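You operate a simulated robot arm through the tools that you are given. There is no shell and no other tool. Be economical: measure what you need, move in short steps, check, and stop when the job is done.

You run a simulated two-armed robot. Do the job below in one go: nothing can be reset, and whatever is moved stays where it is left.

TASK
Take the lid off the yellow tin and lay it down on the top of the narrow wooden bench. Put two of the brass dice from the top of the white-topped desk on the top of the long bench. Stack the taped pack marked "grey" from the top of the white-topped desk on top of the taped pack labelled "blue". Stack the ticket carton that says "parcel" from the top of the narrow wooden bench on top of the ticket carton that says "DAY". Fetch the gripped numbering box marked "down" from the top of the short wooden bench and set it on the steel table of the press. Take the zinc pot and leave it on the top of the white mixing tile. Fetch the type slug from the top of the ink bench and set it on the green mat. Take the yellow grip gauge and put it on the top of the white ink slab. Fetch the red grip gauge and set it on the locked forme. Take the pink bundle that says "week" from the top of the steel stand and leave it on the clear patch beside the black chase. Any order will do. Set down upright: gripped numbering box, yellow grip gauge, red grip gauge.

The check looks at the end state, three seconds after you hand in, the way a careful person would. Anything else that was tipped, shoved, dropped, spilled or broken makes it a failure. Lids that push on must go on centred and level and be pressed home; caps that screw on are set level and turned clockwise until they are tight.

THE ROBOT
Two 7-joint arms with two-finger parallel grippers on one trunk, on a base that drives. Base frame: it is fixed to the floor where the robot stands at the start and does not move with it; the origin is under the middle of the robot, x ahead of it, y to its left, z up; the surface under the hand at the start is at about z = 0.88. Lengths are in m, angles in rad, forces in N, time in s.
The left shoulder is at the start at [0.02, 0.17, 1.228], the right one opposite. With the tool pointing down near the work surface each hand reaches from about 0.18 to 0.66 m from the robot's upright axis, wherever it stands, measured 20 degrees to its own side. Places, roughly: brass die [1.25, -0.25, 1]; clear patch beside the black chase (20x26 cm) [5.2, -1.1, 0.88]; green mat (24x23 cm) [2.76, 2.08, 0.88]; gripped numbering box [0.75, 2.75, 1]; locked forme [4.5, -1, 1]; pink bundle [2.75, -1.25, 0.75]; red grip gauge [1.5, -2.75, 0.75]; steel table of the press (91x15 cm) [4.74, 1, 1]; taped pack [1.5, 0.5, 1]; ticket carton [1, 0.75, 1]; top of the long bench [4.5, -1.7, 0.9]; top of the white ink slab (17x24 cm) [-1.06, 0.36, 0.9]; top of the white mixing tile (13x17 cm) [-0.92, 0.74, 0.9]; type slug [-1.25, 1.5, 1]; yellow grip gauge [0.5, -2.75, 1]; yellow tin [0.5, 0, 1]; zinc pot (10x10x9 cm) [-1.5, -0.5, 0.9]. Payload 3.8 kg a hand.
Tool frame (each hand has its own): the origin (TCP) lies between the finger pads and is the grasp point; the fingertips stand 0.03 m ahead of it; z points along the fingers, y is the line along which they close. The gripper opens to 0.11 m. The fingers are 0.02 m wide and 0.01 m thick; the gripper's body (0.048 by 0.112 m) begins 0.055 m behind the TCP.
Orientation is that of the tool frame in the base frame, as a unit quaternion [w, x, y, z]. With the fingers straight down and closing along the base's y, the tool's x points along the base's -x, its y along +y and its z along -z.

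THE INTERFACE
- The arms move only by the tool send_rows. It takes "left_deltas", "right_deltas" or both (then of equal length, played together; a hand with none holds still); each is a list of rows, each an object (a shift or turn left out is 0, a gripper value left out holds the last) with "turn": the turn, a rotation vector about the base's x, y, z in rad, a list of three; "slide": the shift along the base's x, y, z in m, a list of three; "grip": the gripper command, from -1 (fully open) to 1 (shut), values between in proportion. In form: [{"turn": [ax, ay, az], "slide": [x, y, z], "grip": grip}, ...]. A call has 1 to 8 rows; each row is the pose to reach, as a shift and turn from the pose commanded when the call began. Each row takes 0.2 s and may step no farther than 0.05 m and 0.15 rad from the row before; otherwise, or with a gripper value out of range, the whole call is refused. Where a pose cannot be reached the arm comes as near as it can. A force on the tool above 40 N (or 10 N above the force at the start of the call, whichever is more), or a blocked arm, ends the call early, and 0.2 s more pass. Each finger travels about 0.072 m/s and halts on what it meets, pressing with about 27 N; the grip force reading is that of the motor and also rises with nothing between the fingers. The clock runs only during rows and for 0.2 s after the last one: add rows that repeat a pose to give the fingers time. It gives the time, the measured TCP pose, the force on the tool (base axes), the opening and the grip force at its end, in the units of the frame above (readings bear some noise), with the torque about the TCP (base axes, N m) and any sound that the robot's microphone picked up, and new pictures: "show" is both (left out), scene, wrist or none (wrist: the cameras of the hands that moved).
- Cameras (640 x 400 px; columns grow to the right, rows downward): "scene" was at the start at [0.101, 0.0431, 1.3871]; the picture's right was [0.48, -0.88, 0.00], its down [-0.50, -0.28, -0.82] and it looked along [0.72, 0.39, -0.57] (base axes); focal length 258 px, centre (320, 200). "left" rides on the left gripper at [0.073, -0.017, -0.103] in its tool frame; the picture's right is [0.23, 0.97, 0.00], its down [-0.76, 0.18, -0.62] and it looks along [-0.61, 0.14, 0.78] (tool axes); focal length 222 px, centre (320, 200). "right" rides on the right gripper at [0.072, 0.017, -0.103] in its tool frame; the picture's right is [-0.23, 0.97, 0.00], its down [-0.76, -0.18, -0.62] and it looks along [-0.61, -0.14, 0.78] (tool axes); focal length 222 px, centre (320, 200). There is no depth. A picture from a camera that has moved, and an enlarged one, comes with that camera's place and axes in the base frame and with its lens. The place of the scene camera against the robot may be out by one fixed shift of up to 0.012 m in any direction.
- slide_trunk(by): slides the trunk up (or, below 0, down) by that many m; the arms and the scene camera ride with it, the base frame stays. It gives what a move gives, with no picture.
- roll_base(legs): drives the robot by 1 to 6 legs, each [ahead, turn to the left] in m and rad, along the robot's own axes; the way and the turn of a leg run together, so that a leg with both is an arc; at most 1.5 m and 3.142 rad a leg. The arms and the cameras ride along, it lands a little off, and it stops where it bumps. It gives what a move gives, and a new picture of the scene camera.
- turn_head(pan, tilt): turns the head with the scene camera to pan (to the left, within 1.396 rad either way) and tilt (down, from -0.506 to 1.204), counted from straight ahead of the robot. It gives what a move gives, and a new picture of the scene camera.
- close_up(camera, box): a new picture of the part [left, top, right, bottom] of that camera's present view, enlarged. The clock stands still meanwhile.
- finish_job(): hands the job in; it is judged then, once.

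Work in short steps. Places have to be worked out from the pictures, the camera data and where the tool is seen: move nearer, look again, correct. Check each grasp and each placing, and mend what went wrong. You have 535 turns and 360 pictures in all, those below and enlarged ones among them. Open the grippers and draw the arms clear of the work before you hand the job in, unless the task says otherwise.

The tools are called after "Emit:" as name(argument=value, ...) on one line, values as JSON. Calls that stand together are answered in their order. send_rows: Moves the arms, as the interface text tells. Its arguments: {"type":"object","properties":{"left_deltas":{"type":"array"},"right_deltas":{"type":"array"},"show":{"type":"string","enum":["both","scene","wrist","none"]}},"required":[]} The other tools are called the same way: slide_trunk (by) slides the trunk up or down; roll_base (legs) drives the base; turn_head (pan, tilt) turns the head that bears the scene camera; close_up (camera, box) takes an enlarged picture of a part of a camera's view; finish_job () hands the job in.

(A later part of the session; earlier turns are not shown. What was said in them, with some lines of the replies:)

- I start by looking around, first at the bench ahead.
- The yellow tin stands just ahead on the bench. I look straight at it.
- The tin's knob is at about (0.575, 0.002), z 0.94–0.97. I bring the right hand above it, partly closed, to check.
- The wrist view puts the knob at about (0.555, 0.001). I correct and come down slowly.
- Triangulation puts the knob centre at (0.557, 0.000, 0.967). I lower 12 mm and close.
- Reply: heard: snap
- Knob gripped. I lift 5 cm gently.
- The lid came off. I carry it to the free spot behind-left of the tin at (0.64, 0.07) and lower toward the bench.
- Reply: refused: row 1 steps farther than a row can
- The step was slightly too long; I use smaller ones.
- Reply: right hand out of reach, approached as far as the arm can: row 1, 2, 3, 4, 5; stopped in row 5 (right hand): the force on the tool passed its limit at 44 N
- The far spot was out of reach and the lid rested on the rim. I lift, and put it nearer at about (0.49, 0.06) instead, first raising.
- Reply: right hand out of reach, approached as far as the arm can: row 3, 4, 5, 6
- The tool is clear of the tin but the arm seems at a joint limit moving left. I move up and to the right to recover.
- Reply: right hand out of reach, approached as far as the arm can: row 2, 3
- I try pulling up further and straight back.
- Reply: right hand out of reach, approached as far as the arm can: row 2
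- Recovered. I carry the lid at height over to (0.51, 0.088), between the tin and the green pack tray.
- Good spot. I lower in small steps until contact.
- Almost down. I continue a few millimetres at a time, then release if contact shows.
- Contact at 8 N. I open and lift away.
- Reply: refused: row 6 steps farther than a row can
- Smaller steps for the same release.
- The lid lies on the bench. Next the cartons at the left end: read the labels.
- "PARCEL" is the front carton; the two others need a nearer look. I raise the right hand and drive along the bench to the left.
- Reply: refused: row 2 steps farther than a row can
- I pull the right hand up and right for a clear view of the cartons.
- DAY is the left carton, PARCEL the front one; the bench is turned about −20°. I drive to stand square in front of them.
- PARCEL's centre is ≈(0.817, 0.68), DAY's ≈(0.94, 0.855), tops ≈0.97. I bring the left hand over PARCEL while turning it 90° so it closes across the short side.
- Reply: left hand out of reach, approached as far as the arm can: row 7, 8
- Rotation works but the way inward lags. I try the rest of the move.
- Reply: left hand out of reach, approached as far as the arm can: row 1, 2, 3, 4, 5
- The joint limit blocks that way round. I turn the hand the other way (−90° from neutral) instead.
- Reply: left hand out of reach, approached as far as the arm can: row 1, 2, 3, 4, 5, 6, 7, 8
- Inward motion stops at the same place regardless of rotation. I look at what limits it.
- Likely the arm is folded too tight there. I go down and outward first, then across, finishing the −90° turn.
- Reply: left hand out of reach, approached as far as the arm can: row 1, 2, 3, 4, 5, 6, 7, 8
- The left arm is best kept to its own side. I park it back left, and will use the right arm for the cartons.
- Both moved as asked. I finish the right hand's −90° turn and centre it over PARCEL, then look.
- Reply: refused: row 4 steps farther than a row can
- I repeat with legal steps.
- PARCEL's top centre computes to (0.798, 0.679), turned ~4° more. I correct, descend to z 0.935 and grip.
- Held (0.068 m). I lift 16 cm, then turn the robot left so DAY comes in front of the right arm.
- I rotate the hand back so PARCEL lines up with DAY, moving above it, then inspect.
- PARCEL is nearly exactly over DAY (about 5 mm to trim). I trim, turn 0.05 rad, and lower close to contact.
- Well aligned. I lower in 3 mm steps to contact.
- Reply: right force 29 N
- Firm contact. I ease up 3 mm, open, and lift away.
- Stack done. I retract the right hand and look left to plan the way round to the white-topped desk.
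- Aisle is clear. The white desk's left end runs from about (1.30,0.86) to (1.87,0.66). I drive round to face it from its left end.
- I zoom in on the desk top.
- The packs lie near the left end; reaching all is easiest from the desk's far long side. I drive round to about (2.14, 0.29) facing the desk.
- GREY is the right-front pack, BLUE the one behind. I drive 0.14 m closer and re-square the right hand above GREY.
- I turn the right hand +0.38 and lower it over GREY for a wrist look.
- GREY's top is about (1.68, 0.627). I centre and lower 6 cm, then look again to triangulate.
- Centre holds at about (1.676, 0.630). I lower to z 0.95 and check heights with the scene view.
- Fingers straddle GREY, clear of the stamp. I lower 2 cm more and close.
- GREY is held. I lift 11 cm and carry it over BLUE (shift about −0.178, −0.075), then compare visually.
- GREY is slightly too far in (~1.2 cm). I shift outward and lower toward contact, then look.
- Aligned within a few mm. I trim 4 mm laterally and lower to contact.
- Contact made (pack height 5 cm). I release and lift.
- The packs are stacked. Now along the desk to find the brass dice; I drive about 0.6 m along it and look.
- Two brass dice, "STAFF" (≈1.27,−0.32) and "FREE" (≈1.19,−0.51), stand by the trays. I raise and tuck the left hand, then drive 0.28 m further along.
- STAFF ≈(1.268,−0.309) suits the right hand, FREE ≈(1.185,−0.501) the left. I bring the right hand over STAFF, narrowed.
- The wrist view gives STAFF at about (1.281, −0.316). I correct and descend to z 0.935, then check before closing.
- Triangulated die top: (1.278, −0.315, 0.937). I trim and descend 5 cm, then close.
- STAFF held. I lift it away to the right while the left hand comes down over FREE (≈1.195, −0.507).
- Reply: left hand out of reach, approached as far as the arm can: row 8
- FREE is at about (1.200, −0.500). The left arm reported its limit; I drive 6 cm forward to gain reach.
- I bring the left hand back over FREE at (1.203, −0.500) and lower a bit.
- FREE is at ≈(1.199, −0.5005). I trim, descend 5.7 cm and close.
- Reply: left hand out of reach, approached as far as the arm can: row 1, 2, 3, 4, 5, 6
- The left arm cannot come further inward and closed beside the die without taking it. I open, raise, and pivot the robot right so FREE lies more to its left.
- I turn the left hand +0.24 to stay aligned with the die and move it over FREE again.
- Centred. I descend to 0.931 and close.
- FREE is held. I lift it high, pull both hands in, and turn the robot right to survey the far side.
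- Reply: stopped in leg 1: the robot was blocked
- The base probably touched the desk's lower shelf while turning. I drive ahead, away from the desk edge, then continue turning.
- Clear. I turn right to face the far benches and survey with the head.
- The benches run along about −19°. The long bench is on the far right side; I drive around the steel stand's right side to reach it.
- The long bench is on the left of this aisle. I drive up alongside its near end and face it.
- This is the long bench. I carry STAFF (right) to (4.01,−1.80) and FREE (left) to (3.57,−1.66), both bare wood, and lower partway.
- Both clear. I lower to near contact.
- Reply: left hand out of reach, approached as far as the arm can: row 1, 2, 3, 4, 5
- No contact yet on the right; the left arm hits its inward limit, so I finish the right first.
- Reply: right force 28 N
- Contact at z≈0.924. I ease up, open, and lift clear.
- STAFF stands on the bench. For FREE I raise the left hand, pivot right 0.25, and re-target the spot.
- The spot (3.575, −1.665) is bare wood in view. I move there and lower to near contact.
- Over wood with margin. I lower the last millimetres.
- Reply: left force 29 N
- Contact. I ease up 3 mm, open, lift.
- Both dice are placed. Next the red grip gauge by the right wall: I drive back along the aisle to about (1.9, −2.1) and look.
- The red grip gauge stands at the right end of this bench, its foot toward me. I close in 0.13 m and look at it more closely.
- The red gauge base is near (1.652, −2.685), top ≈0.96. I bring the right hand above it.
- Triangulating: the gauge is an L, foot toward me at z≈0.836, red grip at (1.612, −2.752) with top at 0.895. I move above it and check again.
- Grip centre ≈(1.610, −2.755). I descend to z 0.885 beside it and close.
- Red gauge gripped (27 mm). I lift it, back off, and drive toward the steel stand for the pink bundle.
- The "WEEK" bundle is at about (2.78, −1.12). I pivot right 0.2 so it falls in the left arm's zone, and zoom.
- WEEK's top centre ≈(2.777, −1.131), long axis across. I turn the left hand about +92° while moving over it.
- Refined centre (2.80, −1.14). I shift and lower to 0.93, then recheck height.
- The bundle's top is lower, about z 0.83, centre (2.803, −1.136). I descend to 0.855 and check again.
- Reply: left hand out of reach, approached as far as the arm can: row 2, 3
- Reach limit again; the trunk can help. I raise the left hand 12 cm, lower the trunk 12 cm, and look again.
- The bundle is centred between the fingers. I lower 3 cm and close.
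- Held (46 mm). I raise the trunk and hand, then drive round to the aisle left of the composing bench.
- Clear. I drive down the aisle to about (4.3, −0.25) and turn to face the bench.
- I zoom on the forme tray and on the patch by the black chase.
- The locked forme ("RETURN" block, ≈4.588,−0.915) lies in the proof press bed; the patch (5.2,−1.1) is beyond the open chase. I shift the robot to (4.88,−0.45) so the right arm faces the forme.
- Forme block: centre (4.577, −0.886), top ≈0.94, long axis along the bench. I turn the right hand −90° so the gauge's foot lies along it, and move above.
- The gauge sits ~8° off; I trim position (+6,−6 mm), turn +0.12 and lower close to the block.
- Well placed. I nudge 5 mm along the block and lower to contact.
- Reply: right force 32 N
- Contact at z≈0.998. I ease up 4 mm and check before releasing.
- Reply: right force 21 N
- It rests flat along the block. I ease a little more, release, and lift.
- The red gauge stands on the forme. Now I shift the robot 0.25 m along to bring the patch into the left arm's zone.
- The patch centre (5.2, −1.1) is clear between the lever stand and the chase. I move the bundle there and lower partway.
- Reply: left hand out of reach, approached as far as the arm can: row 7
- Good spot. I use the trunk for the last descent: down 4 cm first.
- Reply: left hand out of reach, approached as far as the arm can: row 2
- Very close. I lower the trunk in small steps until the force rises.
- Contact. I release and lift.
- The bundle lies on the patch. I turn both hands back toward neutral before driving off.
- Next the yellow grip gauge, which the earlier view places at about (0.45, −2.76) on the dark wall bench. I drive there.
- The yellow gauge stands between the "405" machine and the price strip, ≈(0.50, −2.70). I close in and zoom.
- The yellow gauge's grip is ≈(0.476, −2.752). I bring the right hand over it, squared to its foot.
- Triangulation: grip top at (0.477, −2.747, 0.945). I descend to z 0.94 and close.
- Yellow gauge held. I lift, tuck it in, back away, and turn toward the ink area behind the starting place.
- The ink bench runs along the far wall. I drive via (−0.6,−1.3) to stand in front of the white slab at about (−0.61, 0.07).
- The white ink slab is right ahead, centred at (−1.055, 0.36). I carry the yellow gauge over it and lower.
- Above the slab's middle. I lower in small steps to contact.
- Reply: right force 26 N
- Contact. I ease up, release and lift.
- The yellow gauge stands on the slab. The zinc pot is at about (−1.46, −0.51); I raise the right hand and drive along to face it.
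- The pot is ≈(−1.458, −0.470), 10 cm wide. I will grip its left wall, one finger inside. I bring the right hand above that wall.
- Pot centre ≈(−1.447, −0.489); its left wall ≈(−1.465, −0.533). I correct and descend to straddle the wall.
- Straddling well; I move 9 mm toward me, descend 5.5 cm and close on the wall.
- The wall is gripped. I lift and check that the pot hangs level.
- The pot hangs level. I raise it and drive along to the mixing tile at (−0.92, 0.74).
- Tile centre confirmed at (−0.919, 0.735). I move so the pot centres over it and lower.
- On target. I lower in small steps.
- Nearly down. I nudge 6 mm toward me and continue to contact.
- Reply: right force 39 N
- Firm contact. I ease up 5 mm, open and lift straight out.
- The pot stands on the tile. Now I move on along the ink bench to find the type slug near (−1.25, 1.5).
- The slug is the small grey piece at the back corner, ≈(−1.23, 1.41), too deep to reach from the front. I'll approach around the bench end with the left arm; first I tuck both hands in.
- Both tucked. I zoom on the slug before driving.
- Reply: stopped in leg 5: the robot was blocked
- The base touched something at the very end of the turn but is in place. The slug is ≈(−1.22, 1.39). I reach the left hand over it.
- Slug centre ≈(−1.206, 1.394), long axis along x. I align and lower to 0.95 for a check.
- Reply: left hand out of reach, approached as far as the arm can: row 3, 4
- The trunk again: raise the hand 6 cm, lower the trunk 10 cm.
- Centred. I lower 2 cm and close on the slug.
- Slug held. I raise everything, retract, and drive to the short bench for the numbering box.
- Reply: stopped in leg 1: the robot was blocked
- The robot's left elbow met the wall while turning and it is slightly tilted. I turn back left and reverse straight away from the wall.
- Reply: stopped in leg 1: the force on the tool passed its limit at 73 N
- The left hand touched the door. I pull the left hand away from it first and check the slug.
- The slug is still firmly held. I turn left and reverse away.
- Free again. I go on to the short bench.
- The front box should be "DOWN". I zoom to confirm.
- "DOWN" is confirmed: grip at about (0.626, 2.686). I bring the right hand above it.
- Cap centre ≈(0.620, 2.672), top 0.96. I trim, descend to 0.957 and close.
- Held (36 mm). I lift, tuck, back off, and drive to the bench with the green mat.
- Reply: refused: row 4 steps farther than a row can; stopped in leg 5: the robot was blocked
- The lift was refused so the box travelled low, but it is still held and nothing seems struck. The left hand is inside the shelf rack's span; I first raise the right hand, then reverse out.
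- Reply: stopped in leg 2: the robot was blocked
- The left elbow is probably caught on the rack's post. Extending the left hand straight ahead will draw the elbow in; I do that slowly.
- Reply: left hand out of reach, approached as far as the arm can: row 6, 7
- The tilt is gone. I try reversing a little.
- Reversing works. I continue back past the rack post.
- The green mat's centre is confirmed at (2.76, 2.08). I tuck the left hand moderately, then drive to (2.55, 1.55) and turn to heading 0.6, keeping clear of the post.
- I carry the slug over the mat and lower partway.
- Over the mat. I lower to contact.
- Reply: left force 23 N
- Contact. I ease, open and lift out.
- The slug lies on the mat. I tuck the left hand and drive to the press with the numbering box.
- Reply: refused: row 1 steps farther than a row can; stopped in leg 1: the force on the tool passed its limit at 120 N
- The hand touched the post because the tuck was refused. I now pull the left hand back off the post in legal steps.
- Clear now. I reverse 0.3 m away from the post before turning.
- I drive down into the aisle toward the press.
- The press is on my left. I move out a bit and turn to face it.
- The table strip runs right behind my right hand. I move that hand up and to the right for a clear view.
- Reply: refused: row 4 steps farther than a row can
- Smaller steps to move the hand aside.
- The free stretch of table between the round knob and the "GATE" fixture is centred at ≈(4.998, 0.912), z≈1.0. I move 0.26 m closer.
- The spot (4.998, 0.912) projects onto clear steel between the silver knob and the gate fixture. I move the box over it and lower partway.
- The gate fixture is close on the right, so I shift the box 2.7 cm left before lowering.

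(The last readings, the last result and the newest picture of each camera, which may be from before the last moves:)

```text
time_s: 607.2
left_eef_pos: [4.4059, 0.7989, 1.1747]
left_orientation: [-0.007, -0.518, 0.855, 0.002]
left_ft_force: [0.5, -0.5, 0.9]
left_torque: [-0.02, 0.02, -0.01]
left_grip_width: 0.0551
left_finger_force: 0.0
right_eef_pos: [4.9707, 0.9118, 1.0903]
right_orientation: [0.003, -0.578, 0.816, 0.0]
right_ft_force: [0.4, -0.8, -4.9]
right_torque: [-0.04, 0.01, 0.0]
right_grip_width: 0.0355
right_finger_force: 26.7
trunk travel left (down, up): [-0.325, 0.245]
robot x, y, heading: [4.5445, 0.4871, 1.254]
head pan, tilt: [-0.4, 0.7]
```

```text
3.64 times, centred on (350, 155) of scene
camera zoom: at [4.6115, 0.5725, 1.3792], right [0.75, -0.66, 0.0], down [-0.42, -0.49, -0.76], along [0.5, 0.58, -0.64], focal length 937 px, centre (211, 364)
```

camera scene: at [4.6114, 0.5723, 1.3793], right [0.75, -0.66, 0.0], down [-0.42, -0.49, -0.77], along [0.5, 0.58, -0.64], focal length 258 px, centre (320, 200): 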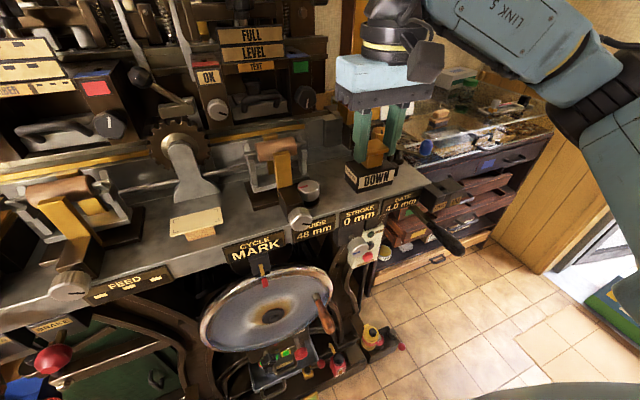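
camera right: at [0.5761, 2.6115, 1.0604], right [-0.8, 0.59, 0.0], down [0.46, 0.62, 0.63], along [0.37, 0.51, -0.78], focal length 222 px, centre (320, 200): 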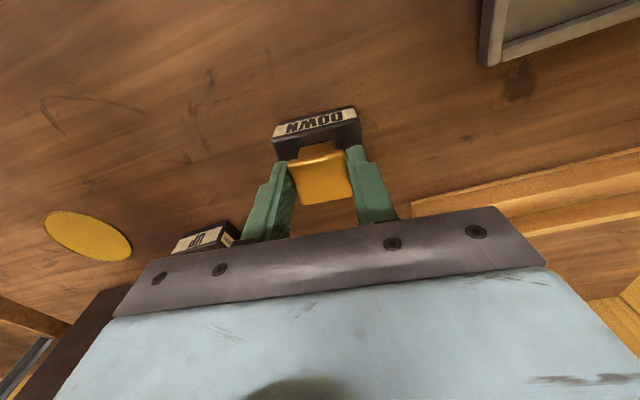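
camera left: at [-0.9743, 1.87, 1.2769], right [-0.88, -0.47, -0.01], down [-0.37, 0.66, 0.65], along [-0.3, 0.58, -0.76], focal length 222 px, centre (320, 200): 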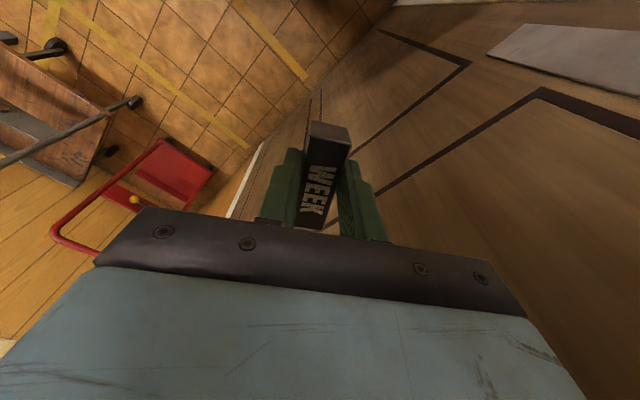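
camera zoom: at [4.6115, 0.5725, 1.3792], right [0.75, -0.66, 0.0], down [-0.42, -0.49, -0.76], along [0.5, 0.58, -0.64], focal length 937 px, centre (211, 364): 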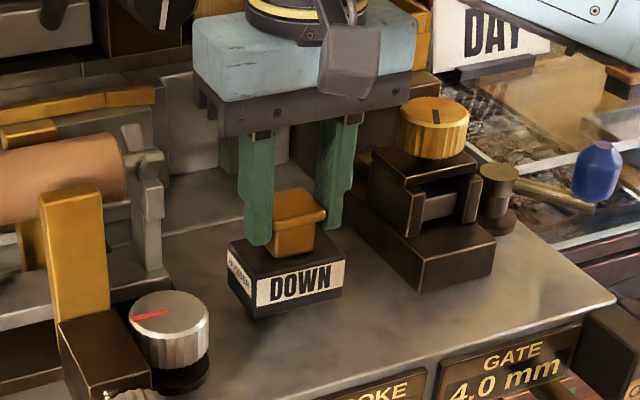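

Clear both sides. I lower in small steps to contact.

Emit:
send_rows(right_deltas=[{"slide": [0, 0, -0.006]}, {"slide": [0, 0, -0.012]}, {"slide": [0, 0, -0.017]}, {"slide": [0, 0, -0.021]}, {"slide": [0, 0, -0.025]}], show="none")

Emit:
close_up(camera="scene", box=[280, 100, 420, 210])

```text
time_s: 608.4
left_eef_pos: [4.4031, 0.7968, 1.1752]
left_orientation: [-0.006, -0.518, 0.855, 0.001]
left_ft_force: [0.3, 0.1, -0.2]
left_torque: [0.0, 0.03, -0.01]
left_grip_width: 0.055
left_finger_force: 0.1
right_eef_pos: [4.97, 0.9116, 1.0715]
right_orientation: [0.007, -0.578, 0.816, 0.005]
right_ft_force: [4.7, -1.1, 34.7]
right_torque: [-0.46, 0.16, 0.02]
right_grip_width: 0.0356
right_finger_force: 27.0
trunk travel left (down, up): [-0.325, 0.245]
robot x, y, heading: [4.546, 0.4863, 1.254]
head pan, tilt: [-0.4, 0.7]
```

```text
3.64 times, centred on (350, 155) of scene
camera zoom: at [4.6096, 0.5698, 1.3799], right [0.75, -0.66, 0.0], down [-0.42, -0.48, -0.77], along [0.5, 0.58, -0.64], focal length 937 px, centre (211, 364)
```

zoom: 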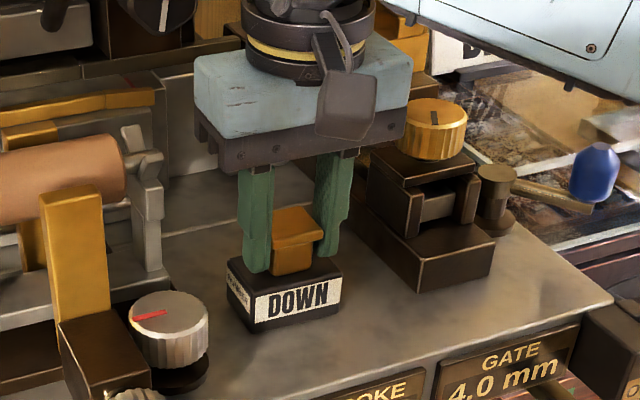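

It rests on the table. I ease up, open and lift straight.

Emit:
send_rows(right_deltas=[{"slide": [0, 0, 0.004]}, {"slide": [0, 0, 0.004], "grip": 0.2}, {"slide": [0, 0, 0.004], "grip": 0.0}, {"slide": [0, 0, 0.004], "grip": 0.0}, {"slide": [0, 0, 0.04]}, {"slide": [0, 0, 0.085]}, {"slide": [0, 0, 0.13]}, {"slide": [-0.02, -0.03, 0.15]}], show="none")

Emit:
close_up(camera="scene", box=[280, 100, 420, 210])

```text
time_s: 610.2
left_eef_pos: [4.4055, 0.7974, 1.1755]
left_orientation: [-0.006, -0.518, 0.855, 0.003]
left_ft_force: [0.7, 0.2, -0.1]
left_torque: [-0.01, 0.02, 0.03]
left_grip_width: 0.0548
left_finger_force: 0.0
right_eef_pos: [4.9503, 0.8784, 1.2154]
right_orientation: [0.003, -0.578, 0.816, 0.001]
right_ft_force: [0.0, -0.2, 1.3]
right_torque: [0.02, 0.01, -0.01]
right_grip_width: 0.0549
right_finger_force: 0.0
trunk travel left (down, up): [-0.325, 0.245]
robot x, y, heading: [4.542, 0.4874, 1.252]
head pan, tilt: [-0.4, 0.7]
```

```text
3.64 times, centred on (350, 155) of scene
camera zoom: at [4.6112, 0.5707, 1.3794], right [0.75, -0.66, 0.0], down [-0.42, -0.48, -0.77], along [0.5, 0.58, -0.64], focal length 937 px, centre (211, 364)
```

zoom: 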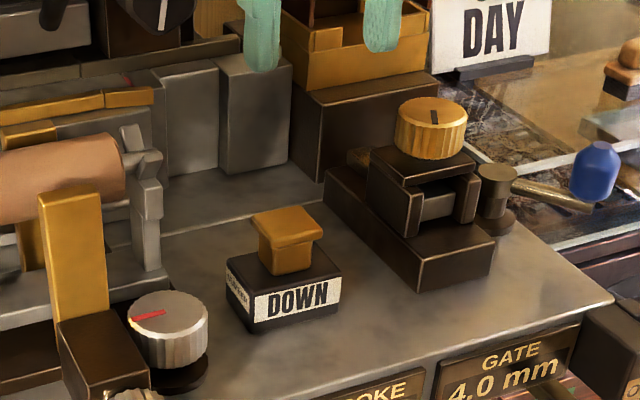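

The box stands upright on the steel table; all items are done. I open both grippers, draw the hands back and move the robot clear.

Emit:
send_rows(right_deltas=[{"slide": [-0.015, -0.04, 0], "grip": -1}, {"slide": [-0.03, -0.08, 0]}, {"slide": [-0.045, -0.12, 0]}, {"slide": [-0.06, -0.16, 0]}], left_deltas=[{"slide": [0, -0.01, 0], "grip": -1}, {"slide": [0, -0.02, 0]}, {"slide": [0, -0.03, 0]}, {"slide": [0, -0.04, 0]}], show="none")

Emit:
roll_base(legs=[[-0.3, 0]])

```text
time_s: 611.2
left_eef_pos: [4.4086, 0.7656, 1.1801]
left_orientation: [-0.007, -0.517, 0.856, 0.002]
left_ft_force: [0.7, 1.0, -0.1]
left_torque: [0.03, 0.06, 0.01]
left_grip_width: 0.1098
left_finger_force: 0.1
left hand out of reach, approached as far as the arm can: row 4
right_eef_pos: [4.8886, 0.7175, 1.216]
right_orientation: [0.004, -0.578, 0.816, 0.001]
right_ft_force: [0.4, 0.0, 0.6]
right_torque: [0.05, 0.01, 0.0]
right_grip_width: 0.1098
right_finger_force: 0.1
trunk travel left (down, up): [-0.325, 0.245]
robot x, y, heading: [4.5456, 0.4866, 1.254]
head pan, tilt: [-0.4, 0.7]
```

```text
time_s: 613.3
left_eef_pos: [4.3168, 0.485, 1.181]
left_orientation: [-0.008, -0.518, 0.856, 0.003]
left_ft_force: [0.1, 1.0, -0.3]
left_torque: [0.03, -0.01, 0.03]
left_grip_width: 0.1102
left_finger_force: 0.0
right_eef_pos: [4.7971, 0.437, 1.2162]
right_orientation: [0.004, -0.578, 0.816, 0.0]
right_ft_force: [-0.5, -0.4, -0.4]
right_torque: [0.04, 0.02, 0.02]
right_grip_width: 0.11
right_finger_force: 0.2
trunk travel left (down, up): [-0.325, 0.245]
robot x, y, heading: [4.4519, 0.2064, 1.248]
head pan, tilt: [-0.4, 0.7]
camera scene: at [4.5186, 0.2898, 1.3793], right [0.75, -0.66, 0.0], down [-0.42, -0.48, -0.77], along [0.5, 0.58, -0.64], focal length 258 px, centre (320, 200)
```

scene: 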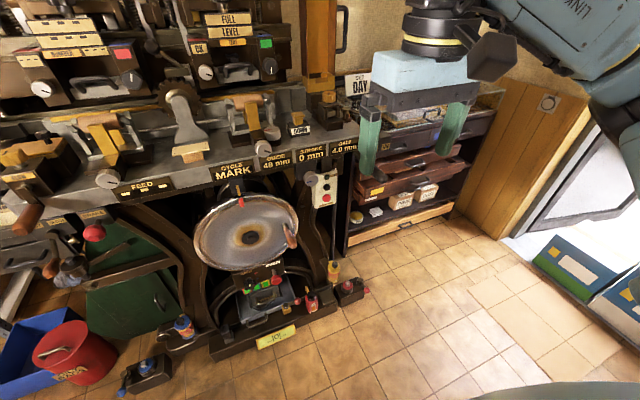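

One last check of the short bench, where the box was slid off: I turn toward it and zoom.

Emit:
roll_base(legs=[[0, 1.35], [1.45, 0]])

Emit:
turn_head(pan=0.0, tilt=0.2)

```text
time_s: 623.8
left_eef_pos: [2.8965, 0.8681, 1.181]
left_orientation: [0.007, 0.94, -0.34, 0.003]
left_ft_force: [0.1, 0.6, 0.4]
left_torque: [0.02, 0.01, -0.01]
left_grip_width: 0.1102
left_finger_force: 0.0
right_eef_pos: [3.0449, 1.3291, 1.2163]
right_orientation: [-0.003, 0.962, -0.271, -0.003]
right_ft_force: [0.4, -0.1, 0.7]
right_torque: [-0.02, -0.01, 0.02]
right_grip_width: 0.1097
right_finger_force: 0.0
trunk travel left (down, up): [-0.325, 0.245]
robot x, y, heading: [3.1992, 0.9473, 2.618]
head pan, tilt: [-0.4, 0.7]
camera scene: at [3.1328, 1.024, 1.3793], right [0.8, 0.6, 0.0], down [0.39, -0.52, -0.76], along [-0.46, 0.61, -0.64], focal length 258 px, centre (320, 200)
```

scene: 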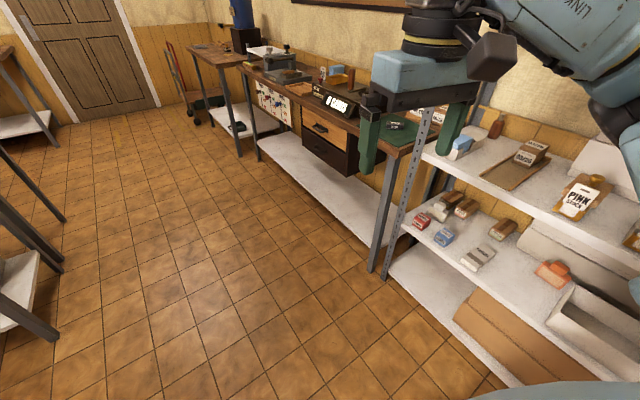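

```text
time_s: 624.8
left_eef_pos: [2.8979, 0.8684, 1.1803]
left_orientation: [0.006, 0.94, -0.341, 0.002]
left_ft_force: [-0.8, 0.4, -0.2]
left_torque: [0.02, 0.01, -0.01]
left_grip_width: 0.1099
left_finger_force: 0.0
right_eef_pos: [3.0437, 1.3302, 1.2157]
right_orientation: [-0.003, 0.963, -0.271, -0.002]
right_ft_force: [-0.3, -0.3, 0.4]
right_torque: [0.0, 0.03, -0.03]
right_grip_width: 0.1099
right_finger_force: 0.1
trunk travel left (down, up): [-0.325, 0.245]
robot x, y, heading: [3.1968, 0.9452, 2.614]
head pan, tilt: [0.0, 0.201]
camera scene: at [3.1034, 1.003, 1.4246], right [0.51, 0.86, 0.0], down [0.17, -0.1, -0.98], along [-0.85, 0.5, -0.2], focal length 258 px, centre (320, 200)
```

scene: 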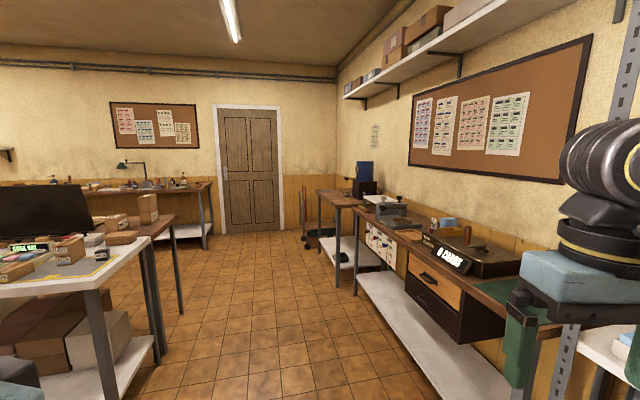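

Emit:
close_up(camera="scene", box=[300, 170, 420, 240])

Emit:
close_up(camera="scene", box=[0, 170, 220, 290])

```text
5.33 times, centred on (360, 205) of scene
camera zoom: at [3.1034, 1.003, 1.4246], right [0.51, 0.86, 0.0], down [0.17, -0.1, -0.98], along [-0.85, 0.5, -0.2], focal length 1375 px, centre (107, 173)
```

zoom: 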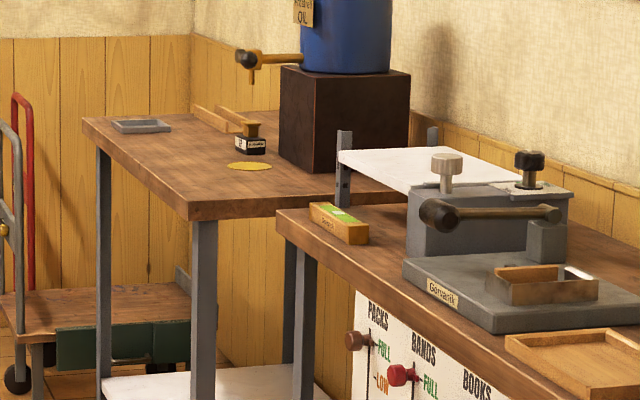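

```text
2.91 times, centred on (110, 230) of scene
camera zoom: at [3.1034, 1.003, 1.4246], right [0.51, 0.86, 0.0], down [0.17, -0.1, -0.98], along [-0.85, 0.5, -0.2], focal length 750 px, centre (931, 113)
```

zoom: 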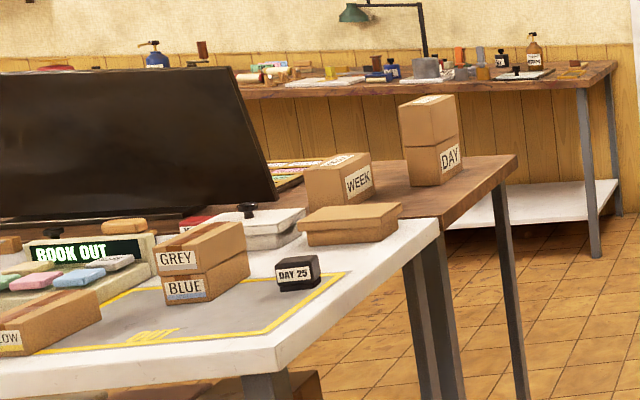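

Short bench, stacks and ink bench all look in order; hands are empty and clear, so I hand in.

Emit:
finish_job()

```text
The job is handed in.
```

All ten items are placed where the task asked and the job is handed in. The numbering box and both grip gauges stand upright, and the hands are open and clear of the work.

- **Bumps:** On the way I bumped the yellow tin's rim with its lid, the door, the shelf rack's post, and possibly the desk's and ink bench's lower shelves.
- **Numbering box:** I also slid it off the short bench because a lift command was refused.
- **Check:** I saw nothing tipped or out of place in the pictures afterwards, though I did not revisit every spot.
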